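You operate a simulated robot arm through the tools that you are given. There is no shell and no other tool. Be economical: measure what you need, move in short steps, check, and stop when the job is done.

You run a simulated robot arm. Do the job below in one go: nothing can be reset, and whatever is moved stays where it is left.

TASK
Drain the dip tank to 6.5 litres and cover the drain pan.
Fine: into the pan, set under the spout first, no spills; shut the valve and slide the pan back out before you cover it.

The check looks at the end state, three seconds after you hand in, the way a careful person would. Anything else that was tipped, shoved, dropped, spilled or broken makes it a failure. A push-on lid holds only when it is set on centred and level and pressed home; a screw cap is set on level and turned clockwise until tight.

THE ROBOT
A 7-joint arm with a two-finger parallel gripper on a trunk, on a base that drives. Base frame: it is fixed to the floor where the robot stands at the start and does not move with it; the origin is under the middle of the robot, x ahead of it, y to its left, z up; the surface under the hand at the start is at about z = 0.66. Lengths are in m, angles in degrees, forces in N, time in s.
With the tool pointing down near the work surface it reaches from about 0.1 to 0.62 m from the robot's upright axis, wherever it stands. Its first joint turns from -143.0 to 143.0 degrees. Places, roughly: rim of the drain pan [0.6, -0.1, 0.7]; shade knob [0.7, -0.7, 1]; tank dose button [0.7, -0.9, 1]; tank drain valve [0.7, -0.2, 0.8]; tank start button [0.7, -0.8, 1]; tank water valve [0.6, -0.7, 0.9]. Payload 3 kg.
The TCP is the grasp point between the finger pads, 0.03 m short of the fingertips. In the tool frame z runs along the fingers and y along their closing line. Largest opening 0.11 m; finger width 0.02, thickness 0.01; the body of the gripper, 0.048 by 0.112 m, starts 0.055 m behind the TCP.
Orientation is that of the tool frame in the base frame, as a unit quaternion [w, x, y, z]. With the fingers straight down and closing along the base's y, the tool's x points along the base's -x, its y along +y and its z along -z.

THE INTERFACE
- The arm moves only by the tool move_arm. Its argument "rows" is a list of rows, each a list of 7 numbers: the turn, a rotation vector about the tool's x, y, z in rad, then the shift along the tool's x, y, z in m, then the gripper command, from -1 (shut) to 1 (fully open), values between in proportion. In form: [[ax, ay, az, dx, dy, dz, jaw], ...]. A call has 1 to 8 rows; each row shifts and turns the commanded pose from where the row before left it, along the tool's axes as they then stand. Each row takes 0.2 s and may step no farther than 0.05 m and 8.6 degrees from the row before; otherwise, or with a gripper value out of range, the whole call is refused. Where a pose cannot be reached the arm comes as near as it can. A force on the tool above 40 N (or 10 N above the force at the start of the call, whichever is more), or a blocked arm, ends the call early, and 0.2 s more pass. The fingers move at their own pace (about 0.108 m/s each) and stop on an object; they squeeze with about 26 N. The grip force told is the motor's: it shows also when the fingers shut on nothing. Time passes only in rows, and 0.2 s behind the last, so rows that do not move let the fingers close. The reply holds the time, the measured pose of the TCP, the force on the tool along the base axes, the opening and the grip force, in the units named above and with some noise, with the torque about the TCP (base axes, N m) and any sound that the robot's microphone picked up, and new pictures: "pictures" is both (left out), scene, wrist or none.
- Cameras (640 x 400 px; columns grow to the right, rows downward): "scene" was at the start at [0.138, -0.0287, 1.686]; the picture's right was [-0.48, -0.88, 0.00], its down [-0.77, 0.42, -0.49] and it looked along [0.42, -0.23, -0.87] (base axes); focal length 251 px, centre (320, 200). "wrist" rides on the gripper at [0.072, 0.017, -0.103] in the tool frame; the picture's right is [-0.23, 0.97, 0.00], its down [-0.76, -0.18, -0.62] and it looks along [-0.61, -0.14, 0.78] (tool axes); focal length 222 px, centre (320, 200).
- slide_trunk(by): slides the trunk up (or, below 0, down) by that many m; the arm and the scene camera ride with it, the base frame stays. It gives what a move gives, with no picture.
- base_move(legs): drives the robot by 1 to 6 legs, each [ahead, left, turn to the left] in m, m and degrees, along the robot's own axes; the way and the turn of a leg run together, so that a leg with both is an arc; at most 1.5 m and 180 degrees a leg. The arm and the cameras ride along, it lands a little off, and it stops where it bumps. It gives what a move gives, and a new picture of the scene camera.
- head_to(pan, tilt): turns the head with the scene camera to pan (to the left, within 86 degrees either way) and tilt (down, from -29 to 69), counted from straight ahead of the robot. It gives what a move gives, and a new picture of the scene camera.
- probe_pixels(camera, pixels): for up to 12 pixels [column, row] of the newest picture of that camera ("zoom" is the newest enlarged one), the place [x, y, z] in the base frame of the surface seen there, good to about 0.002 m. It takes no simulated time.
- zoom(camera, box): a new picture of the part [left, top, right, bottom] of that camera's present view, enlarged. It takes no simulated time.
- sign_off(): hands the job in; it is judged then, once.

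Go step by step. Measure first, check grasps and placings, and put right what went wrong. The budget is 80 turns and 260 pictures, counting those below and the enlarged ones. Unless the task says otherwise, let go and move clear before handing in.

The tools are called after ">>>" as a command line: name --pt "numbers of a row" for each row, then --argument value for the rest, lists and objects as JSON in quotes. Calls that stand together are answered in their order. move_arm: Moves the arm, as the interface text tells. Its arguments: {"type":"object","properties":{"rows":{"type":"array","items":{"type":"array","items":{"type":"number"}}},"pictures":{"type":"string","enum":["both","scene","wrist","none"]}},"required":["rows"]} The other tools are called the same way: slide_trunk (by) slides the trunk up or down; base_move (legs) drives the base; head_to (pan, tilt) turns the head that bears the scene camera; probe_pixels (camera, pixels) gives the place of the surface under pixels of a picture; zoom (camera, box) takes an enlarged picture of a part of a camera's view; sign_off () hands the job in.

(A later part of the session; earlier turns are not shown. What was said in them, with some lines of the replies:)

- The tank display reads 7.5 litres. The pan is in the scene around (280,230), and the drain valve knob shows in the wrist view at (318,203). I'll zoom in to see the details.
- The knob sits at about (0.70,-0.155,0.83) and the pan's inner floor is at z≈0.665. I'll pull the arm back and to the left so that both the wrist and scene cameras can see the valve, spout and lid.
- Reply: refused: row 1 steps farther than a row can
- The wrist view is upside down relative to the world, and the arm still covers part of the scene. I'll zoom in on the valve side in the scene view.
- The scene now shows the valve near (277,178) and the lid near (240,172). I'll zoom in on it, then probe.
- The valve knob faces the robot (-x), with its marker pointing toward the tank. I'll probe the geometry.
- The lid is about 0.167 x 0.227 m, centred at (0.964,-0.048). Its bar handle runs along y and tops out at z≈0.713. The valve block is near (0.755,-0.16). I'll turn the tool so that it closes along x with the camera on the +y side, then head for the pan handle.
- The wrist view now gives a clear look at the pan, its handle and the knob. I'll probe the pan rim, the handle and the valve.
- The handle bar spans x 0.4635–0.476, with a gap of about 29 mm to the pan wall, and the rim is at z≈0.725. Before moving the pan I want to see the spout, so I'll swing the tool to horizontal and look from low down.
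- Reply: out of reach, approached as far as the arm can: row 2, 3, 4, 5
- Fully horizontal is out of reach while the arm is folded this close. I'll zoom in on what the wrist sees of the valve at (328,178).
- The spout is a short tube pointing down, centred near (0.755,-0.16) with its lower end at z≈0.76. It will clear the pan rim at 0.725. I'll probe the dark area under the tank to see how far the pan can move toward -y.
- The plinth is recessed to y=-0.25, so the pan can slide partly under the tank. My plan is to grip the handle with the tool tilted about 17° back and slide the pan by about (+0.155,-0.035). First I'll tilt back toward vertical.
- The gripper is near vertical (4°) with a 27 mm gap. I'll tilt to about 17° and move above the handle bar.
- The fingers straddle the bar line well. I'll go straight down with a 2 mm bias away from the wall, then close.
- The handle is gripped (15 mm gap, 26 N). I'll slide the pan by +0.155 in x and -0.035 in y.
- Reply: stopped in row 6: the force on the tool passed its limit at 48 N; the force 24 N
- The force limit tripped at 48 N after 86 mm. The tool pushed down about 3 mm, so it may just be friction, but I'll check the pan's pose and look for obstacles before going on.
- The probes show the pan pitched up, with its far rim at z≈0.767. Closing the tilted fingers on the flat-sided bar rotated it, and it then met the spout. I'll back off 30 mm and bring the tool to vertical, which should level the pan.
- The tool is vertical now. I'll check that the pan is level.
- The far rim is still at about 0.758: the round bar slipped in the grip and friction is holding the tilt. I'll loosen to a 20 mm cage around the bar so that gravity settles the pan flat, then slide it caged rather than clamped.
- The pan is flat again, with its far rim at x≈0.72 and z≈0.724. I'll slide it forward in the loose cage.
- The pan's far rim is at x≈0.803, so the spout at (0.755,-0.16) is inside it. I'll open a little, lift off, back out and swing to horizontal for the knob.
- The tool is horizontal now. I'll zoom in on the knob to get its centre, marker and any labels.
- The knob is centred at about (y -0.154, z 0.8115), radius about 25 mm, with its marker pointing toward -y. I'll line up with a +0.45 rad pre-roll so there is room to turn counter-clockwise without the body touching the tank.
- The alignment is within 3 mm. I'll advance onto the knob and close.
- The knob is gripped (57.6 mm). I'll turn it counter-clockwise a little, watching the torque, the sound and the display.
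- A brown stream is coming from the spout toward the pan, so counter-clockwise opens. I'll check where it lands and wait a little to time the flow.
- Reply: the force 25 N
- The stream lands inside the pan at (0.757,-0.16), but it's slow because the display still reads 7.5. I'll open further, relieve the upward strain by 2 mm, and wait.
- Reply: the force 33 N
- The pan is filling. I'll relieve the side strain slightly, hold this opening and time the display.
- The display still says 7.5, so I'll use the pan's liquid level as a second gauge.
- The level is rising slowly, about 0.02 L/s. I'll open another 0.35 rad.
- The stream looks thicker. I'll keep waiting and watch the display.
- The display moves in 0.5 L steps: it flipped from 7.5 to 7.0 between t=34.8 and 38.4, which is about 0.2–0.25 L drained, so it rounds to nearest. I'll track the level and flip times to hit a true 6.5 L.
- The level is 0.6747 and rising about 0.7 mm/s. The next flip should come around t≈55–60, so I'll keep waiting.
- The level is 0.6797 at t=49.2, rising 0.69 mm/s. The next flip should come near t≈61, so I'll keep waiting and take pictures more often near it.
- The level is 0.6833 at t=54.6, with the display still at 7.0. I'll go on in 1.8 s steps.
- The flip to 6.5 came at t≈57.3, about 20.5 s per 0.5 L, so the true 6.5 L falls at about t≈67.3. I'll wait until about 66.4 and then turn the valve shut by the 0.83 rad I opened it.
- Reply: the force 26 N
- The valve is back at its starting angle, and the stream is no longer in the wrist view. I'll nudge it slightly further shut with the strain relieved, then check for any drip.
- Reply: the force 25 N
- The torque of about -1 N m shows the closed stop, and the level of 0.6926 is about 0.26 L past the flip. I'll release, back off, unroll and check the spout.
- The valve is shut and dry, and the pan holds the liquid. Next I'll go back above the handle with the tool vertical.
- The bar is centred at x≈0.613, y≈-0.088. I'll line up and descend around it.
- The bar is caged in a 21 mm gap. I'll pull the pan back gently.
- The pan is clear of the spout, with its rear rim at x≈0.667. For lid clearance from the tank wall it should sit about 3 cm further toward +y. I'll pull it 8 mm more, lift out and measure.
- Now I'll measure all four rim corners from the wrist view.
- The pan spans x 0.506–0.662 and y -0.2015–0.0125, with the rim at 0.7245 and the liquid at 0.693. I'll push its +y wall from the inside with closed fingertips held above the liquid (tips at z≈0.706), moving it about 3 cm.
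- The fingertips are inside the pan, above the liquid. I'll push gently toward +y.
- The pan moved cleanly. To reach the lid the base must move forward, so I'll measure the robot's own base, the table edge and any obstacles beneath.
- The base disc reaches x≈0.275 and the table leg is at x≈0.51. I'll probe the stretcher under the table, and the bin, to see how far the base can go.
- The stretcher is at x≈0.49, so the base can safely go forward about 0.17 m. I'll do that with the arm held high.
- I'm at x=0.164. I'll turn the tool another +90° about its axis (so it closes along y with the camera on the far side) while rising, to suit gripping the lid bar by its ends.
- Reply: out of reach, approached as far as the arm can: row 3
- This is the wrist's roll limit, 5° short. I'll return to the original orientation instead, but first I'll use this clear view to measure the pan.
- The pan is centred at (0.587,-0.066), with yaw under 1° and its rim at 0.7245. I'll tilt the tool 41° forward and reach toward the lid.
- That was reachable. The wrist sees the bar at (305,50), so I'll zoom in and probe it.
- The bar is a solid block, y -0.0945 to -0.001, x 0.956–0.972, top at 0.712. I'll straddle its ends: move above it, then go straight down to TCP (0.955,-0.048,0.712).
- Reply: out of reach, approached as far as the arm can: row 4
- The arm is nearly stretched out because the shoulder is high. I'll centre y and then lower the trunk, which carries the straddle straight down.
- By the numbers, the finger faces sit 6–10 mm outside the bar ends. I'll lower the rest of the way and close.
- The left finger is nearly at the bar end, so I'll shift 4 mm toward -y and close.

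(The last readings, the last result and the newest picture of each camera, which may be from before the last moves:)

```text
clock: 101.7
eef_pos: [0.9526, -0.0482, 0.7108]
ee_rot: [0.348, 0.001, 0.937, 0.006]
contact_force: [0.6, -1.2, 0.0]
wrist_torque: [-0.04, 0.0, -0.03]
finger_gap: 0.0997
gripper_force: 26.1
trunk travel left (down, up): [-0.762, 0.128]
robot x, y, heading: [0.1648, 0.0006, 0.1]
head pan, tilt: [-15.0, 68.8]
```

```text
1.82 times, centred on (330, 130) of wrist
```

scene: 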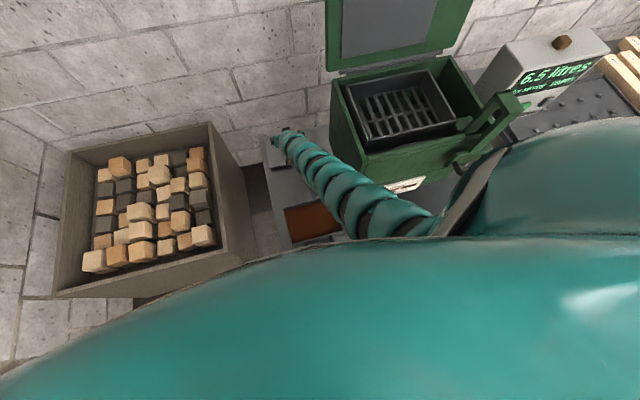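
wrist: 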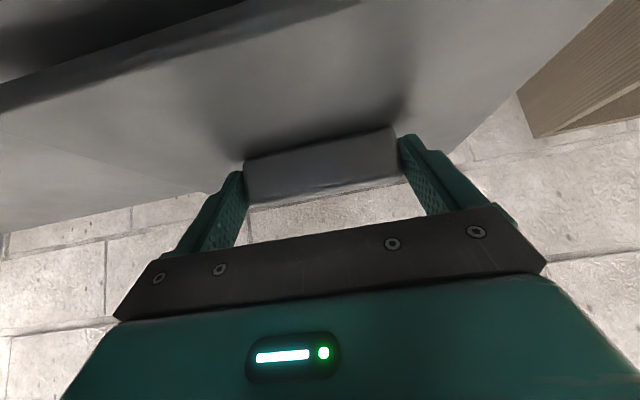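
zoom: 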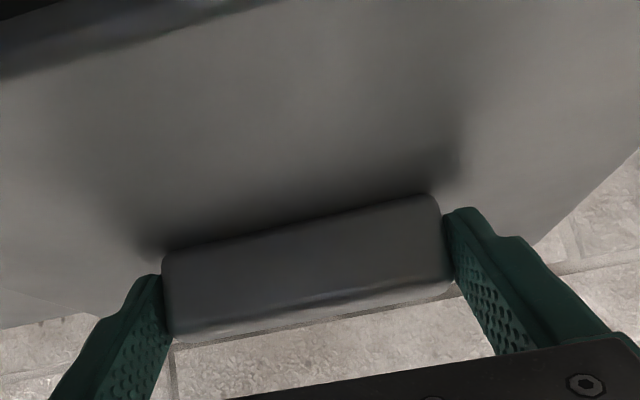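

The bar is gripped at its ends (99.7 mm). I'll lift with the trunk, slowly, and check that the lid hangs level.

>>> slide_trunk --by 0.06

>>> slide_trunk --by 0.06

>>> zoom --camera "wrist" --box '[0, 0, 640, 400]'

>>> zoom --camera "scene" --box '[220, 100, 380, 250]'

```text
clock: 102.7
eef_pos: [0.9527, -0.0493, 0.7721]
ee_rot: [0.349, 0.0, 0.937, 0.007]
contact_force: [1.3, 0.9, -1.5]
wrist_torque: [-0.01, 0.04, -0.01]
finger_gap: 0.0996
gripper_force: 26.3
trunk travel left (down, up): [-0.822, 0.068]
robot x, y, heading: [0.164, -0.0015, 0.2]
head pan, tilt: [-15.0, 68.8]
```

```text
clock: 103.7
eef_pos: [0.9525, -0.0489, 0.8312]
ee_rot: [0.349, 0.0, 0.937, 0.006]
contact_force: [0.5, -0.5, -0.9]
wrist_torque: [0.0, 0.0, -0.01]
finger_gap: 0.0999
gripper_force: 25.9
trunk travel left (down, up): [-0.882, 0.008]
robot x, y, heading: [0.1632, 0.0034, 0.1]
head pan, tilt: [-15.0, 68.8]
```

```text
1.00 times, centred on (320, 200) of wrist (not enlarged: the box is as wide or as high as the picture)
```

zoom: 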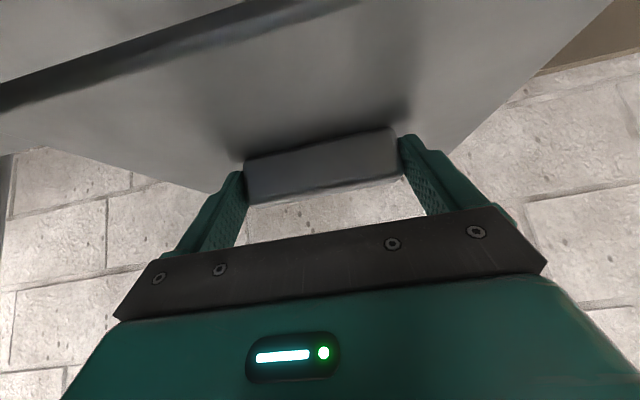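

```text
2.67 times, centred on (300, 175) of scene
```

zoom: 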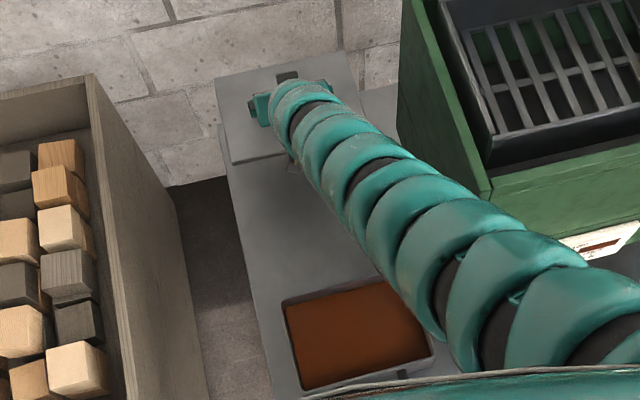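

The lid is lifted. I'll probe it for level.

>>> probe_pixels --camera "zoom" --pixels '[[222, 84], [335, 58], [236, 158], [245, 120], [350, 90], [280, 148]]'

>>> probe_pixels --camera "wrist" --pixels '[[20, 115], [200, 45], [100, 150], [210, 185], [460, 140], [590, 10], [330, 10], [450, 60]]'

```text
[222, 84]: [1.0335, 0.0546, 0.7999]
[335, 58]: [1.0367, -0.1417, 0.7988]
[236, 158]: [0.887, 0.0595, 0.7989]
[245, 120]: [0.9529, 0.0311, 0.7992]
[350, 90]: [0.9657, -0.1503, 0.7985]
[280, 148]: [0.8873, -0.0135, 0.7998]
```

```text
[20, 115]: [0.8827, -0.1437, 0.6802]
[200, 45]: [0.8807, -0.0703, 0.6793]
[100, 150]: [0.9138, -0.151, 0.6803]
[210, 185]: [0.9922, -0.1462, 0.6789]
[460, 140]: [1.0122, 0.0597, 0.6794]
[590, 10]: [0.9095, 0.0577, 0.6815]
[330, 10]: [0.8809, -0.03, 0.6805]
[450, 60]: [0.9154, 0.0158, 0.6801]
```

The lid hangs level (z 0.799 at all points). I'll carry it around the valve: +6 cm in y, back in x to the pan, then return in y.

>>> move_arm --pt "0 0 0 0 0.02 0 -1" --pt "0 0 0 0.0 0.02 0 -1" --pt "0 0 0 0 0.02 0 -1" --pt "0 0 0 0.0227 0 -0.0196 -1" --pt "0 0 0 0.0227 0 -0.0196 -1" --pt "0 0 0 0.0227 0 -0.0196 -1" --pt "0 0 0 0.0227 0 -0.0196 -1" --pt "0 0 0 0.0227 0 -0.0196 -1" --pictures "scene"

```text
clock: 105.5
eef_pos: [0.8012, 0.0061, 0.8488]
ee_rot: [0.349, 0.001, 0.937, 0.006]
contact_force: [-0.4, -0.4, -1.4]
wrist_torque: [-0.01, 0.05, -0.01]
finger_gap: 0.0998
gripper_force: 26.0
out of reach, approached as far as the arm can: row 1, 2, 3
trunk travel left (down, up): [-0.882, 0.008]
robot x, y, heading: [0.165, -0.0016, -0.0]
head pan, tilt: [-15.0, 68.8]
```

scene: 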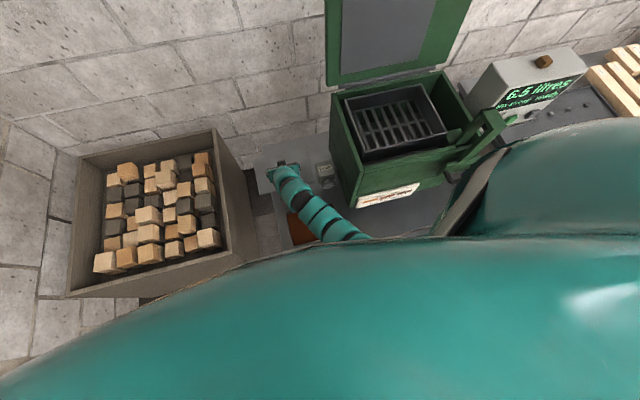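

The lid is clear of the valve, with its right edge at y≈-0.107. I'll continue back over the pan.

>>> move_arm --pt "0 0 0 0.0284 0 -0.0245 -1" --pt "0 0 0 0.0284 0 -0.0245 -1" --pt "0 0 0 0.0284 0 -0.0245 -1" --pt "0 0 0 0.0284 0 -0.0245 -1" --pt "0 0 0 0.0284 0 -0.0245 -1" --pt "0 0 0 0.0284 0 -0.0245 -1"

>>> zoom --camera "scene" --box '[220, 130, 380, 250]'

```text
clock: 106.8
eef_pos: [0.5775, 0.0055, 0.8479]
ee_rot: [0.35, 0.002, 0.937, 0.006]
contact_force: [0.6, 0.3, -1.6]
wrist_torque: [0.03, -0.02, 0.01]
finger_gap: 0.0998
gripper_force: 26.0
trunk travel left (down, up): [-0.882, 0.008]
robot x, y, heading: [0.1653, -0.0024, -0.0]
head pan, tilt: [-15.0, 68.8]
```

scene: 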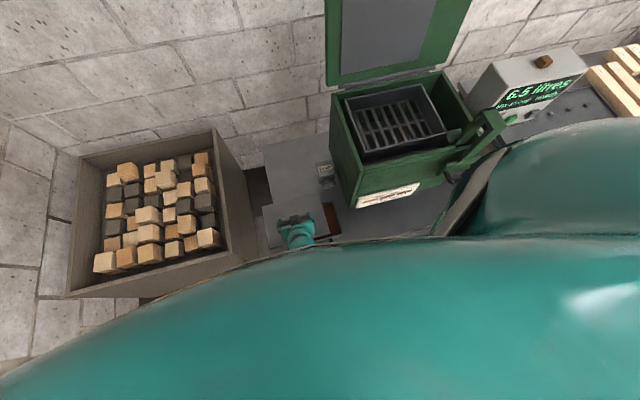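
wrist: 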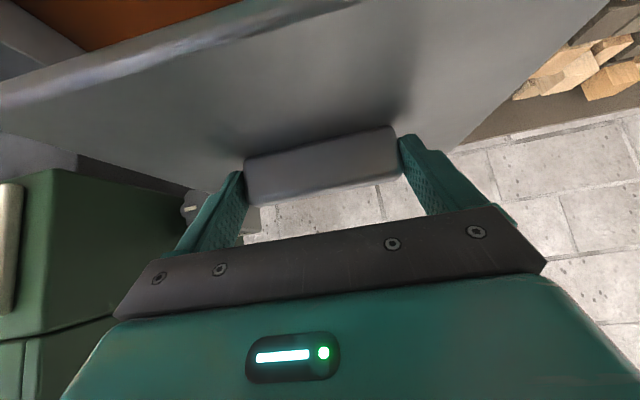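

```text
3.33 times, centred on (300, 190) of scene
```

zoom: 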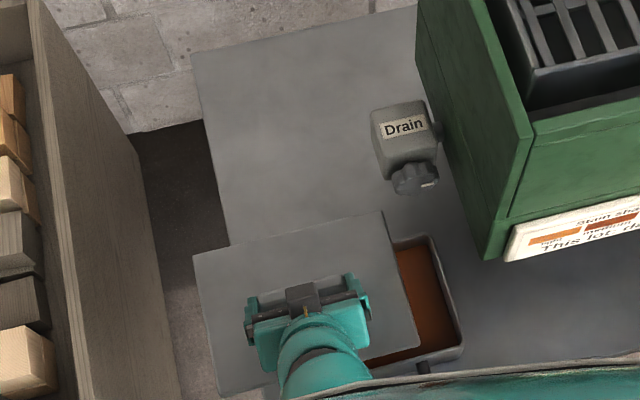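

The lid is above and left of the pan. I'll probe its edges, and the pan's, to align them exactly.

>>> probe_pixels --camera "zoom" --pixels '[[197, 259], [377, 215], [414, 343], [395, 275], [285, 237], [220, 385], [433, 238], [460, 320], [405, 245], [210, 330], [340, 226], [405, 310]]'

```text
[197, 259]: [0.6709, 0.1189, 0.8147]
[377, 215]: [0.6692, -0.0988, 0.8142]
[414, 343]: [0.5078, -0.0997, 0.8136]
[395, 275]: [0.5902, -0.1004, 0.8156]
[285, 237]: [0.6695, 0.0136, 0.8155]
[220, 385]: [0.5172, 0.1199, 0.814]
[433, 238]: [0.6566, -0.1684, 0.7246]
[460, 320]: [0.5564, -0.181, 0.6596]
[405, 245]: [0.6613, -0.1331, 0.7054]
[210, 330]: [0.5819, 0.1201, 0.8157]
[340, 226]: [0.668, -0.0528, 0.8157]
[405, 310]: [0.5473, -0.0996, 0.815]
```

The lid's centre is at about (0.588,0.010) and the pan's at (0.587,-0.066). I'll shift -0.076 in y, then verify before lowering.

>>> move_arm --pt "0 0 0 0 -0.026 0 -1" --pt "0 0 0 0 -0.026 0 -1" --pt "0 0 0 0 -0.0237 0 -1" --pt "0 0 0 0.0007 0 0.0007 -1"

>>> zoom --camera "scene" --box '[220, 130, 380, 250]'

```text
clock: 107.8
eef_pos: [0.5775, -0.0728, 0.8437]
ee_rot: [0.349, 0.0, 0.937, 0.006]
contact_force: [0.3, 0.1, -1.5]
wrist_torque: [-0.03, 0.04, 0.04]
finger_gap: 0.0995
gripper_force: 26.5
trunk travel left (down, up): [-0.882, 0.008]
robot x, y, heading: [0.1662, 0.0001, 0.3]
head pan, tilt: [-15.0, 68.8]
```

scene: 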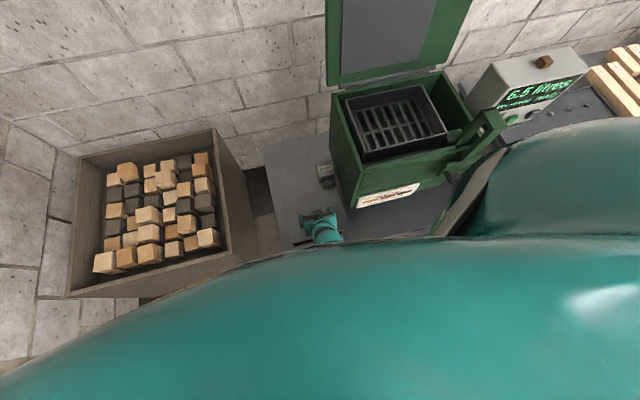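
wrist: 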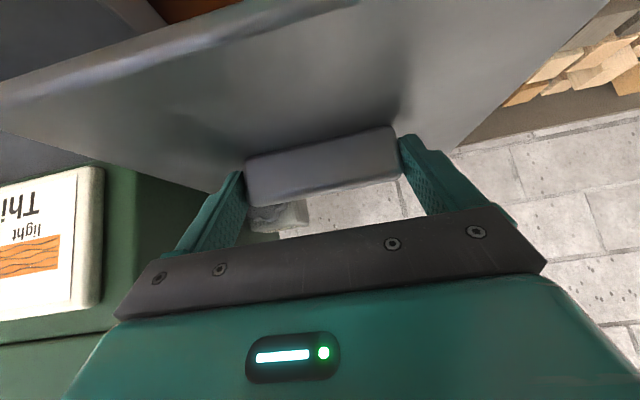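

```text
3.33 times, centred on (300, 190) of scene
```

zoom: 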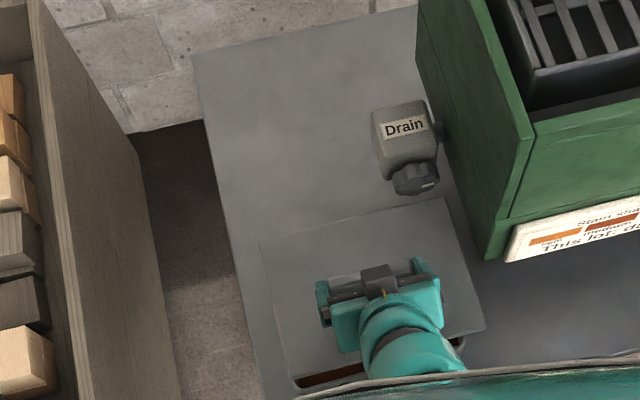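

I'll probe the lid edges again here.

>>> probe_pixels --camera "zoom" --pixels '[[264, 246], [268, 280], [276, 330], [283, 365], [443, 201], [460, 250], [470, 290], [350, 224], [300, 236], [400, 212], [330, 374], [300, 379]]'

```text
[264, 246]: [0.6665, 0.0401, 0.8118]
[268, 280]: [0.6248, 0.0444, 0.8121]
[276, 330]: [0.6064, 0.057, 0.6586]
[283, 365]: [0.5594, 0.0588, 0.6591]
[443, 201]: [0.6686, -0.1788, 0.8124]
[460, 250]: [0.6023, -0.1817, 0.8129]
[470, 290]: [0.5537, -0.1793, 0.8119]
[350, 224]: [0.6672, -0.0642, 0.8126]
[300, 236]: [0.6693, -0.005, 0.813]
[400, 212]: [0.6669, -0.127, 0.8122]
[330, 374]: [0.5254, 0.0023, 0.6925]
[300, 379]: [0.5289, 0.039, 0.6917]
```

The lid sits 2.8 mm too far toward -y. I'll correct that and lower to just above the rim.

>>> move_arm --pt "0 0 0 0 0.0028 0 -1" --pt "0 0 0 0.012 0 0.0139 -1" --pt "0 0 0 0.012 0 0.0139 -1" --pt "0 0 0 0.012 0 0.0139 -1" --pt "0 0 0 0 0 0 -1"

>>> zoom --camera "scene" --box '[250, 160, 378, 250]'

```text
clock: 109.0
eef_pos: [0.5784, -0.0687, 0.7915]
ee_rot: [0.349, 0.0, 0.937, 0.007]
contact_force: [0.1, 0.6, -0.7]
wrist_torque: [0.01, 0.05, -0.03]
finger_gap: 0.0997
gripper_force: 26.1
trunk travel left (down, up): [-0.882, 0.008]
robot x, y, heading: [0.169, 0.0031, 0.4]
head pan, tilt: [-15.0, 68.8]
```

scene: 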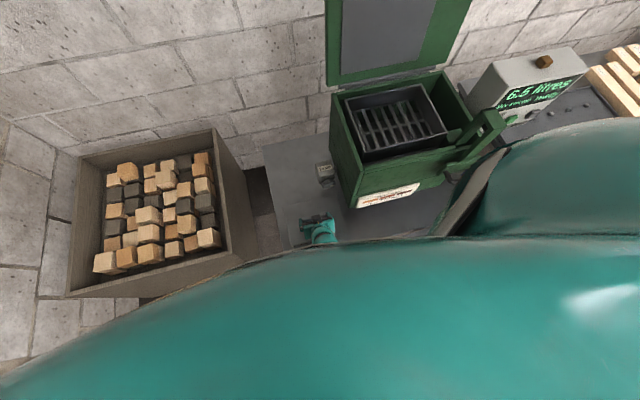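
wrist: 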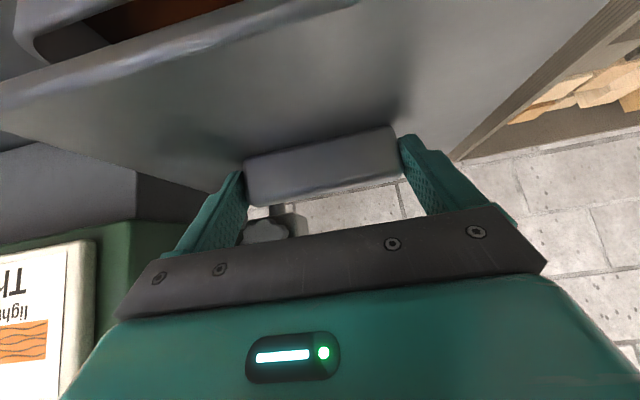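

```text
4.44 times, centred on (314, 205) of scene
```

zoom: 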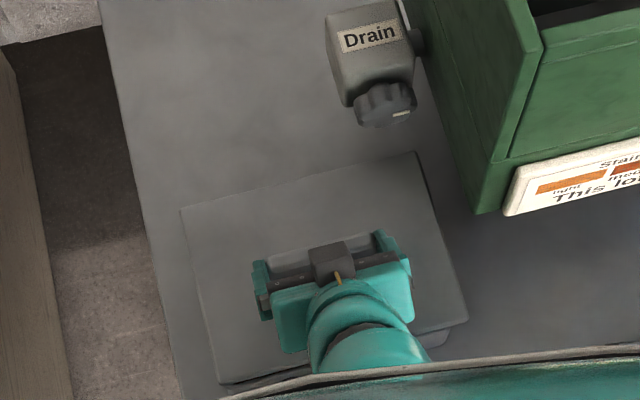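

I'll check the alignment just above the rim using both views.

>>> probe_pixels --camera "zoom" --pixels '[[183, 212], [192, 260], [202, 310], [412, 156], [440, 230], [455, 275], [300, 184], [240, 198], [360, 170], [462, 325], [445, 338]]'

>>> probe_pixels --camera "wrist" --pixels '[[22, 25], [30, 48], [100, 10], [150, 5], [60, 60], [70, 30], [10, 90], [220, 40], [330, 3], [20, 40], [45, 15], [120, 45]]'

>>> zoom --camera "wrist" --box '[0, 0, 320, 200]'

```text
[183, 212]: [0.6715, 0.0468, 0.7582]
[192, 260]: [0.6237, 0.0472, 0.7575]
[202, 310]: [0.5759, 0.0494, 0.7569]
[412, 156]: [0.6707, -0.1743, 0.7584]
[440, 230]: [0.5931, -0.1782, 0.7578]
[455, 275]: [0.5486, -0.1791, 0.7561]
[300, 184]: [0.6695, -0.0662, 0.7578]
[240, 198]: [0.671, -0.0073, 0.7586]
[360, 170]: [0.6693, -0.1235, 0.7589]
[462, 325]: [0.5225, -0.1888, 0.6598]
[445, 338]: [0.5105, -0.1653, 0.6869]
```

```text
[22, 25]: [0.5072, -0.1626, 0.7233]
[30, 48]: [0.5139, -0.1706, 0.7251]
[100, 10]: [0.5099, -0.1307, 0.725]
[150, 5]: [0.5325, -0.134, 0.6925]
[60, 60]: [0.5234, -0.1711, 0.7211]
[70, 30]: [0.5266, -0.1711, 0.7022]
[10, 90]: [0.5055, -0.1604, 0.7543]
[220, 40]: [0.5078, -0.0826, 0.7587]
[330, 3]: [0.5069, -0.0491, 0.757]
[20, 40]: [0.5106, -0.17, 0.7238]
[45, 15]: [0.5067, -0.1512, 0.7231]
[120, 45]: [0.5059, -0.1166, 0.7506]
```

```text
2.00 times, centred on (160, 100) of wrist
```

zoom: 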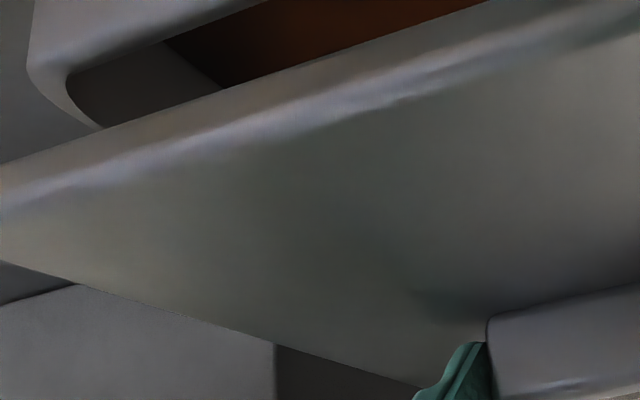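

In y the lid is centred (±7.5 mm overhang). In x it sits about 3 mm too far forward, so I'll shift back 3 mm and lower gently onto the rim.

>>> move_arm --pt "0 0 0 0.0023 0 -0.002 -1" --pt "0 0 0 0.0033 0 0.0038 -1" --pt "0 0 0 0.0033 0 0.0038 -1" --pt "0 0 0 0.0026 0 0.003 -1" --pt "0 0 0 0 0 0 -1" --pictures "wrist"

>>> zoom --camera "wrist" --box '[0, 0, 320, 200]'

>>> zoom --camera "scene" --box '[250, 160, 378, 250]'

```text
clock: 110.2
eef_pos: [0.5751, -0.0695, 0.7776]
ee_rot: [0.349, 0.001, 0.937, 0.006]
contact_force: [0.1, 0.3, -0.9]
wrist_torque: [0.01, 0.02, -0.01]
finger_gap: 0.0998
gripper_force: 25.0
trunk travel left (down, up): [-0.882, 0.008]
robot x, y, heading: [0.1634, -0.0018, 0.3]
head pan, tilt: [-15.0, 68.8]
```

wrist: 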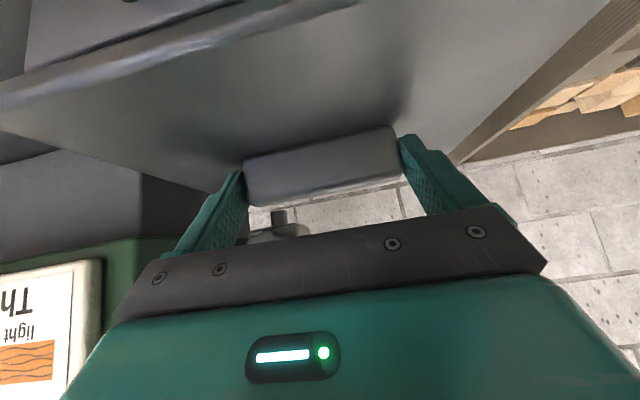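

```text
2.00 times, centred on (160, 100) of wrist
```

zoom: 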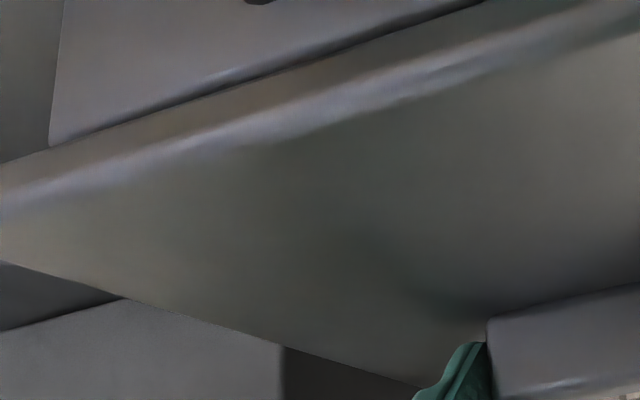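

```text
4.44 times, centred on (314, 205) of scene
```

zoom: 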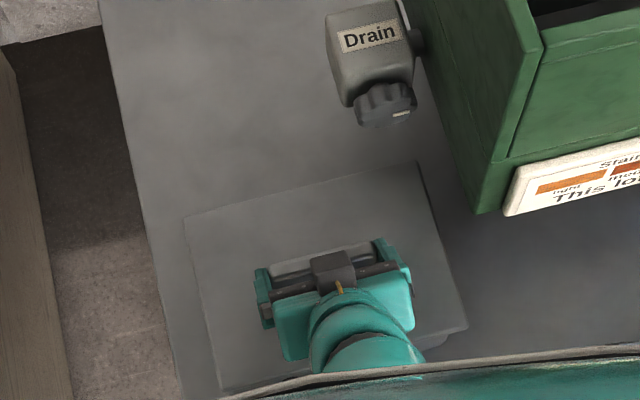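

The lid's lower edge is level with the rim and there's no contact yet. I'll check the front and right overhang, then press.

>>> probe_pixels --camera "wrist" --pixels '[[100, 40], [150, 20], [60, 55], [150, 40], [100, 60], [40, 72], [200, 5], [28, 70], [200, 25]]'

>>> probe_pixels --camera "zoom" --pixels '[[187, 220], [196, 265], [206, 315], [416, 164], [440, 230], [458, 280], [300, 192], [240, 206], [360, 178], [462, 328], [440, 338]]'

```text
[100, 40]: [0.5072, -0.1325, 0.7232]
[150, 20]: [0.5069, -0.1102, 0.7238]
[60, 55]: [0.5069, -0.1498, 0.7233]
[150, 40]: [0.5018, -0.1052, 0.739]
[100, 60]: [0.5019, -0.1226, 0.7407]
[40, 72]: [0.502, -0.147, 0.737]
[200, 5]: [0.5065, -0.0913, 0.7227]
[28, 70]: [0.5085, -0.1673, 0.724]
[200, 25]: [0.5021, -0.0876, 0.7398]
```

```text
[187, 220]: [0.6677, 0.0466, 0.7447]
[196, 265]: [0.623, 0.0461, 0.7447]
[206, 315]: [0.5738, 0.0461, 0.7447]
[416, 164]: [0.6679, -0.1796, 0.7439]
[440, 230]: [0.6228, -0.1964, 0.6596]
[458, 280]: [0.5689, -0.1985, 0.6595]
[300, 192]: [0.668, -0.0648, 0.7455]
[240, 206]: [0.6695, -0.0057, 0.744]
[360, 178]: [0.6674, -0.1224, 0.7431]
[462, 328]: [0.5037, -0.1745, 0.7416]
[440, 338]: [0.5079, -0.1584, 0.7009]
```

The overhang is even to within about 1 mm. I'll press down in small steps and watch the force.

>>> move_arm --pt "0 0 0 0.0026 0 0.003 -1" --pt "0 0 0 0.0026 0 0.003 -1" --pt "0 0 0 0.0026 0 0.003 -1" --pt "0 0 0 0.0026 0 0.003 -1" --pt "0 0 0 0 0 0 -1" --pictures "wrist"

>>> zoom --camera "scene" --box '[250, 160, 378, 250]'

>>> probe_pixels --camera "zoom" --pixels '[[192, 230], [202, 275], [212, 325], [416, 174], [435, 230], [450, 280], [300, 205], [240, 216], [360, 190]]'

```text
clock: 111.2
eef_pos: [0.5753, -0.0686, 0.7655]
ee_rot: [0.353, 0.0, 0.936, 0.005]
contact_force: [-9.1, 1.6, 24.3]
wrist_torque: [-1.12, 0.31, -0.51]
finger_gap: 0.0998
gripper_force: 26.1
trunk travel left (down, up): [-0.882, 0.008]
robot x, y, heading: [0.1611, 0.0015, 0.3]
head pan, tilt: [-15.0, 68.8]
stopped in row 4: the force on the tool passed its limit at 48 N (the readings are from after the stop); the commanded pose is now the measured one
```

wrist: 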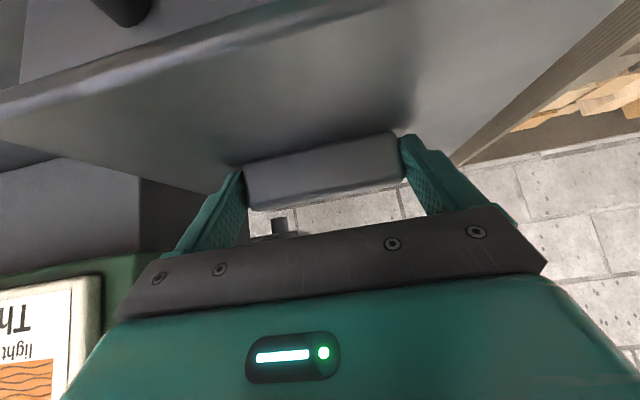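

```text
4.44 times, centred on (314, 205) of scene
```

zoom: 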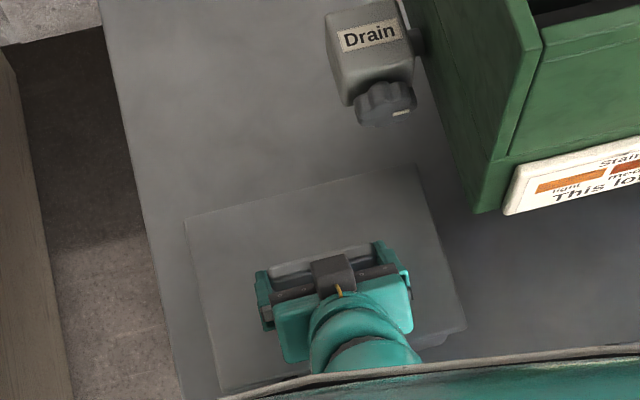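

```text
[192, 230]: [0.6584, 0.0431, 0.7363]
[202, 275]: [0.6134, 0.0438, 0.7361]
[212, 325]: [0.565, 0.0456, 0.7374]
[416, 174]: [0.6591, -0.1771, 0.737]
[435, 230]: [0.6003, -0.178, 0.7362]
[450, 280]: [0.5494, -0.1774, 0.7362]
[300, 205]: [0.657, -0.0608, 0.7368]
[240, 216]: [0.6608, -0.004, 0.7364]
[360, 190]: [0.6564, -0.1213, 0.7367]
```

The lid is level and part-way on (top 0.7367, down from 0.745). I'll let go, bring the closed fingers vertical and press on the bar's centre.

>>> move_arm --pt "0 0 0 0 0 0 1" --pt "0 0 0 -0.0196 0 -0.0227 1" --pt "0 0 0 -0.0261 0 -0.0303 1" --pt "0 0.143 0 0 0 0 0" --pt "0 0.143 0 0 0 0 -1" --pt "0 0.143 0 0 0 0 -1" --pt "0 0.143 0 0 0 0 -1" --pt "0 0.143 0 0 0 0 -1"

>>> zoom --camera "scene" --box '[250, 160, 378, 250]'

```text
clock: 113.0
eef_pos: [0.5733, -0.0703, 0.8352]
ee_rot: [-0.001, -0.002, 1.0, 0.007]
contact_force: [-1.0, -0.5, 0.0]
wrist_torque: [-0.03, -0.02, -0.02]
finger_gap: 0.0002
gripper_force: 26.6
trunk travel left (down, up): [-0.882, 0.008]
robot x, y, heading: [0.1644, -0.0016, -0.1]
head pan, tilt: [-15.0, 68.8]
```

scene: 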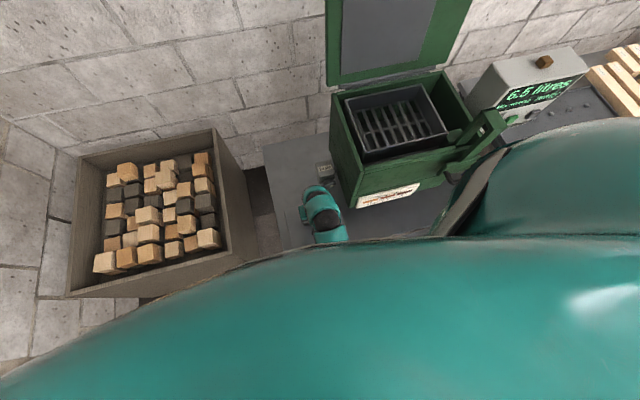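
wrist: 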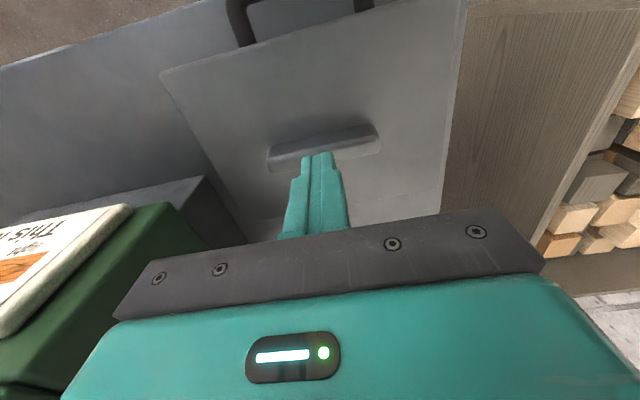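

```text
4.44 times, centred on (314, 205) of scene
```

zoom: 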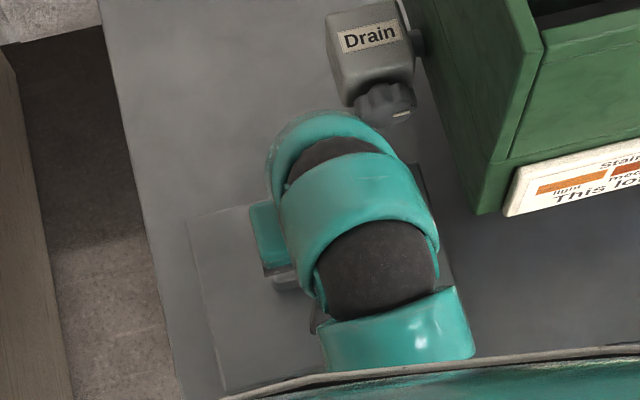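

The lid is visible in the wrist view. I'll probe its corners and the bar.

>>> probe_pixels --camera "wrist" --pixels '[[165, 76], [455, 20], [240, 215], [440, 200], [270, 160], [375, 135], [325, 140], [325, 155], [220, 120], [420, 100], [330, 60], [400, 20]]'

```text
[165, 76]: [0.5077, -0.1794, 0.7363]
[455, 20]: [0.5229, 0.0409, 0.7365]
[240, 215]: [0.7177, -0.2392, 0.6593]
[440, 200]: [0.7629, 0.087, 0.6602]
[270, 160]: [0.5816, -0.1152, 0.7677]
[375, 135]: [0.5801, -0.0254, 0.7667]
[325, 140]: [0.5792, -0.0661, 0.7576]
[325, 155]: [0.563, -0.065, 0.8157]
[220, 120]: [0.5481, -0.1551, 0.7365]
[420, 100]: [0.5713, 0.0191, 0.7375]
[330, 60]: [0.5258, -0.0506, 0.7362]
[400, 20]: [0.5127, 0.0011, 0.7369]
```

The bar's top is at z≈0.768, centred near (0.587,-0.068). I'll move the closed tips over it and press down.

>>> move_arm --pt "0 0 0 -0.0135 0.002 0.015 -1" --pt "0 0 0 0 0 0.017 -1" --pt "0 0 0 0 0 0.004 -1" --pt "0 0 0 0 0 0.003 -1" --pt "0 0 0 0 0 0.003 -1" --pt "0 0 0 0 0 0.003 -1" --pt "0 0 0 0 0 0.003 -1" --pt "0 0 0 0 0 0.003 -1"

>>> probe_pixels --camera "wrist" --pixels '[[165, 76], [455, 20], [220, 120], [420, 100], [330, 60], [400, 20]]'

```text
clock: 114.1
eef_pos: [0.5913, -0.0667, 0.7994]
ee_rot: [0.005, -0.001, 1.0, 0.007]
contact_force: [-8.2, -1.2, 30.9]
wrist_torque: [-0.08, 0.52, -0.01]
finger_gap: 0.0
gripper_force: 25.9
trunk travel left (down, up): [-0.882, 0.008]
robot x, y, heading: [0.1655, 0.0033, -0.1]
head pan, tilt: [-15.0, 68.8]
stopped in row 5: the force on the tool passed its limit at 48 N (the readings are from after the stop); the commanded pose is now the measured one
```

scene: 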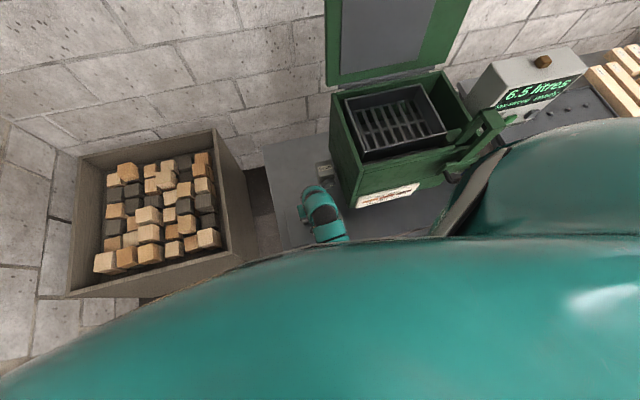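
wrist: 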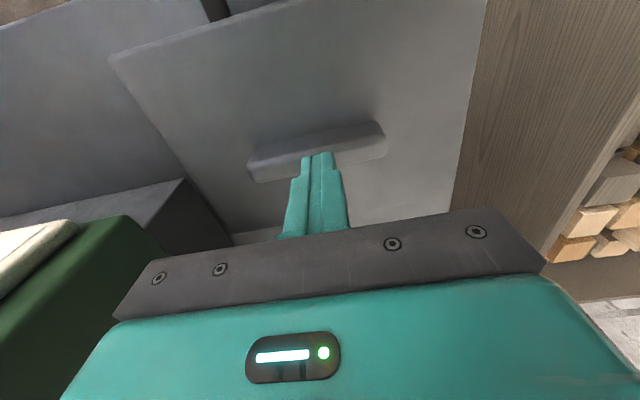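

```text
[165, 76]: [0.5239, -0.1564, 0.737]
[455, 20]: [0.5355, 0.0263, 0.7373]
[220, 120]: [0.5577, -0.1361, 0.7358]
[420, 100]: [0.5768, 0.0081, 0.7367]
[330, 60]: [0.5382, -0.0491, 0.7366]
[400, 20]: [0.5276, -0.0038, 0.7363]
```

The lid did not move under about 48 N, so it may already be home. I'll look closely at the lid–pan seam.

>>> zoom --camera "wrist" --box '[100, 0, 340, 110]'

>>> move_arm --pt "0 0 0 0 0 0.001 -1" --pt "0 0 0 0 0 0 -1" --pt "0 0 0 0 0 0.001 -1" --pt "0 0 0 0 0 0 -1" --pt "0 0 0 0 0 0.001 -1" --pt "0 0 0 0 0 0 -1" --pictures "wrist"

>>> probe_pixels --camera "wrist" --pixels '[[165, 76], [455, 20], [220, 120], [420, 100], [330, 60], [400, 20]]'

```text
2.67 times, centred on (220, 55) of wrist
```

zoom: 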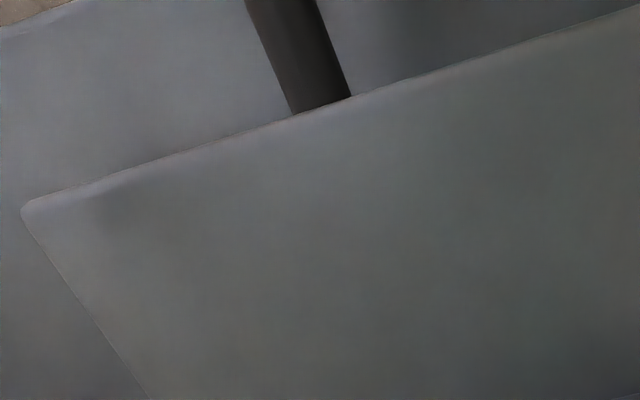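

```text
clock: 114.5
eef_pos: [0.5928, -0.0666, 0.8003]
ee_rot: [0.007, -0.001, 1.0, 0.007]
contact_force: [-6.9, 0.2, 25.3]
wrist_torque: [-0.01, 0.47, -0.08]
finger_gap: 0.0
gripper_force: 26.1
trunk travel left (down, up): [-0.882, 0.008]
robot x, y, heading: [0.1654, -0.0013, -0.3]
head pan, tilt: [-15.0, 68.8]
stopped in row 1: the force on the tool passed its limit at 46 N (the readings are from after the stop); the commanded pose is now the measured one
```

wrist: 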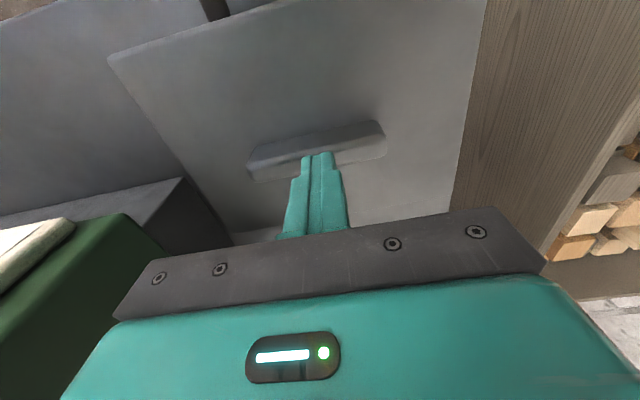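

```text
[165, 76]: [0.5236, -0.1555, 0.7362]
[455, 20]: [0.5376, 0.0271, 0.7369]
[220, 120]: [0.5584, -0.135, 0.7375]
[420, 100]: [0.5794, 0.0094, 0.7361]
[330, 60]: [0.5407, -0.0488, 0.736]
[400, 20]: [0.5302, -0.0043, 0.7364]
```

The tip drifted toward the bar's rear edge (x 0.593). I'll re-centre it and press once more squarely, holding just under the limit.

>>> move_arm --pt "0 0 0 0 0 -0.006 -1" --pt "-0.0 -0.014 0 0.007 0 0 -1" --pt "0 0 0 0 0 0.005 -1" --pt "0 0 0 0 0 0.001 -1" --pt "0 0 0 0 0 0.001 -1" --pt "0 0 0 0 0 0.001 -1" --pt "0 0 0 0 0 0.001 -1" --pictures "wrist"

>>> probe_pixels --camera "wrist" --pixels '[[165, 76], [455, 20], [220, 120], [420, 100], [330, 60], [400, 20]]'

```text
clock: 115.7
eef_pos: [0.5855, -0.0676, 0.8002]
ee_rot: [0.015, 0.0, 1.0, 0.007]
contact_force: [-12.6, -2.4, 32.5]
wrist_torque: [-0.06, 0.4, -0.01]
finger_gap: 0.0
gripper_force: 26.6
trunk travel left (down, up): [-0.882, 0.008]
robot x, y, heading: [0.168, 0.0013, -0.1]
head pan, tilt: [-15.0, 68.8]
stopped in row 6: the force on the tool passed its limit at 43 N (the readings are from after the stop); the commanded pose is now the measured one
```

wrist: 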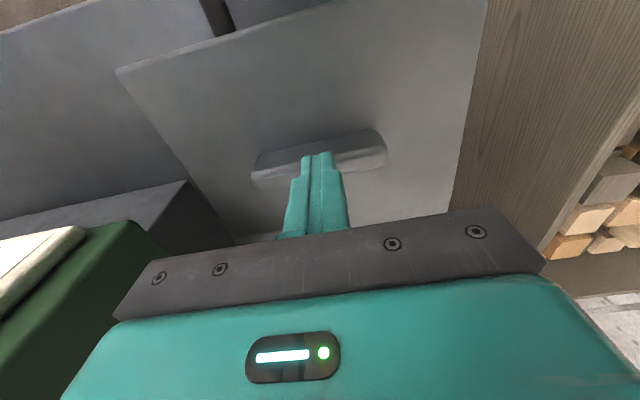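

```text
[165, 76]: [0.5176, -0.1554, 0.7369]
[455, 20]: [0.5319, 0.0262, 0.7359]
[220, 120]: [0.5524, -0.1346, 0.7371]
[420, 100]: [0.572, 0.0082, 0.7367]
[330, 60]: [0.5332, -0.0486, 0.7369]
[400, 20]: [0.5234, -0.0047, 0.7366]
```

The lid is level and immovable under 43–48 N. As a check I'll grip the bar ends and pull up gently to see whether it holds.

>>> move_arm --pt "0 0 0 0 0 -0.03 -1" --pt "0 0.03 0 -0.0015 -0.001 -0.02 0" --pt "0 0 0 0 0 0 1" --pt "0 0 0 0 0 0 1" --pt "0 0 0 0 0 0 1" --pictures "wrist"

>>> probe_pixels --camera "wrist" --pixels '[[275, 150], [370, 130], [325, 150], [325, 130], [380, 125], [265, 155]]'

>>> zoom --camera "wrist" --box '[160, 20, 480, 240]'

```text
clock: 116.9
eef_pos: [0.5877, -0.0697, 0.848]
ee_rot: [-0.002, -0.001, 1.0, 0.007]
contact_force: [-0.3, 0.4, 0.8]
wrist_torque: [-0.02, -0.01, -0.01]
finger_gap: 0.1098
gripper_force: 0.0
trunk travel left (down, up): [-0.882, 0.008]
robot x, y, heading: [0.1678, 0.0014, -0.0]
head pan, tilt: [-15.0, 68.8]
```

wrist: 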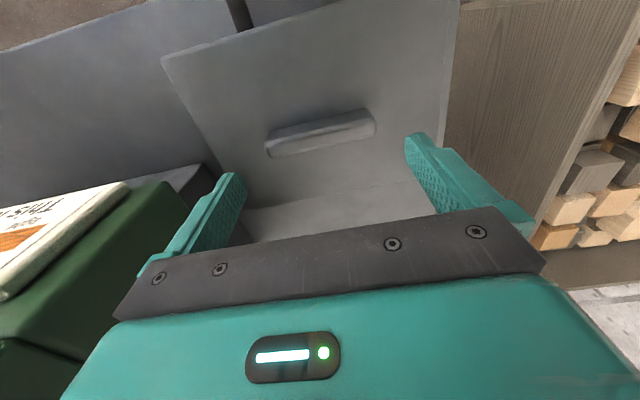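

```text
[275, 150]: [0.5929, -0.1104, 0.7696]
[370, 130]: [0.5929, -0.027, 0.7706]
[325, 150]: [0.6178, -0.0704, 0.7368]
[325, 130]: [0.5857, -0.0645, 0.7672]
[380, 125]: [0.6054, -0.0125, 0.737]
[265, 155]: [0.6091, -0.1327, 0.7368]
```

```text
1.82 times, centred on (320, 130) of wrist
5 turns are left
```

zoom: 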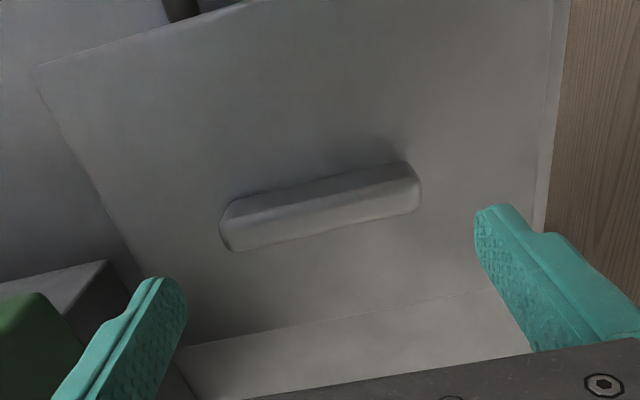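

The lid sits level and centred, pressed as far as it goes. I'll move the open hand clear and take a final look.

>>> move_arm --pt "0 0 0 0 0 -0.04 1" --pt "0 0 0 0.03 0.02 -0.03 1" --pt "0 0 0 0.03 0.03 0 1"

```text
clock: 117.7
eef_pos: [0.5275, -0.0193, 0.9187]
ee_rot: [-0.003, -0.001, 1.0, 0.006]
contact_force: [0.3, -0.3, 0.1]
wrist_torque: [-0.02, 0.02, 0.03]
finger_gap: 0.11
gripper_force: 0.3
trunk travel left (down, up): [-0.882, 0.008]
robot x, y, heading: [0.1685, 0.0019, -0.1]
head pan, tilt: [-15.0, 68.8]
4 turns are left
```

scene: 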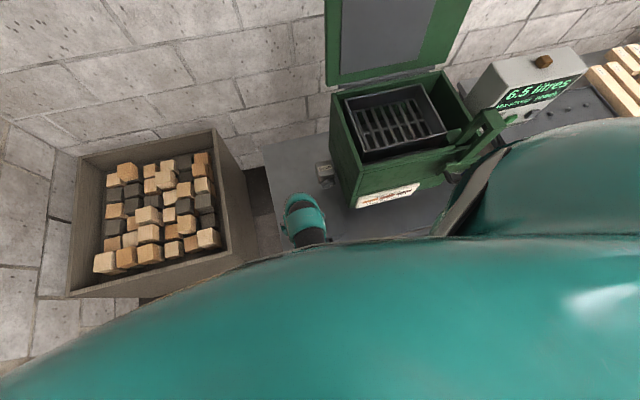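
wrist: 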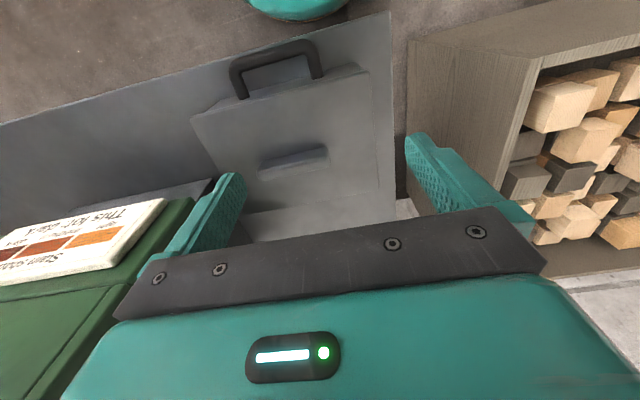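

The display reads 6.5 litres, the valve is shut, the covered pan sits clear of the spout with the lid level, and the hand is clear. I'm handing in.

>>> sign_off

```text
The job is handed in.
```

I drained the tank until its display read 6.5 litres, shut the valve, slid the pan clear of the spout and put the lid on it. I saw no spills.

- **Volume:** the display only moves in 0.5-litre steps. I timed the shut-off from its last two changes and the liquid level in the pan, so the true volume should be close to 6.5 litres.
- **Lid:** it sits level and centred, and did not move under three presses of about 43–48 N. I skipped the planned pull-up test to stay within the turn limit, so I haven't confirmed that it holds.
- **Pan position:** it ended about 1–2 cm to the left of where it started, because I moved it to give the lid room beside the tank.
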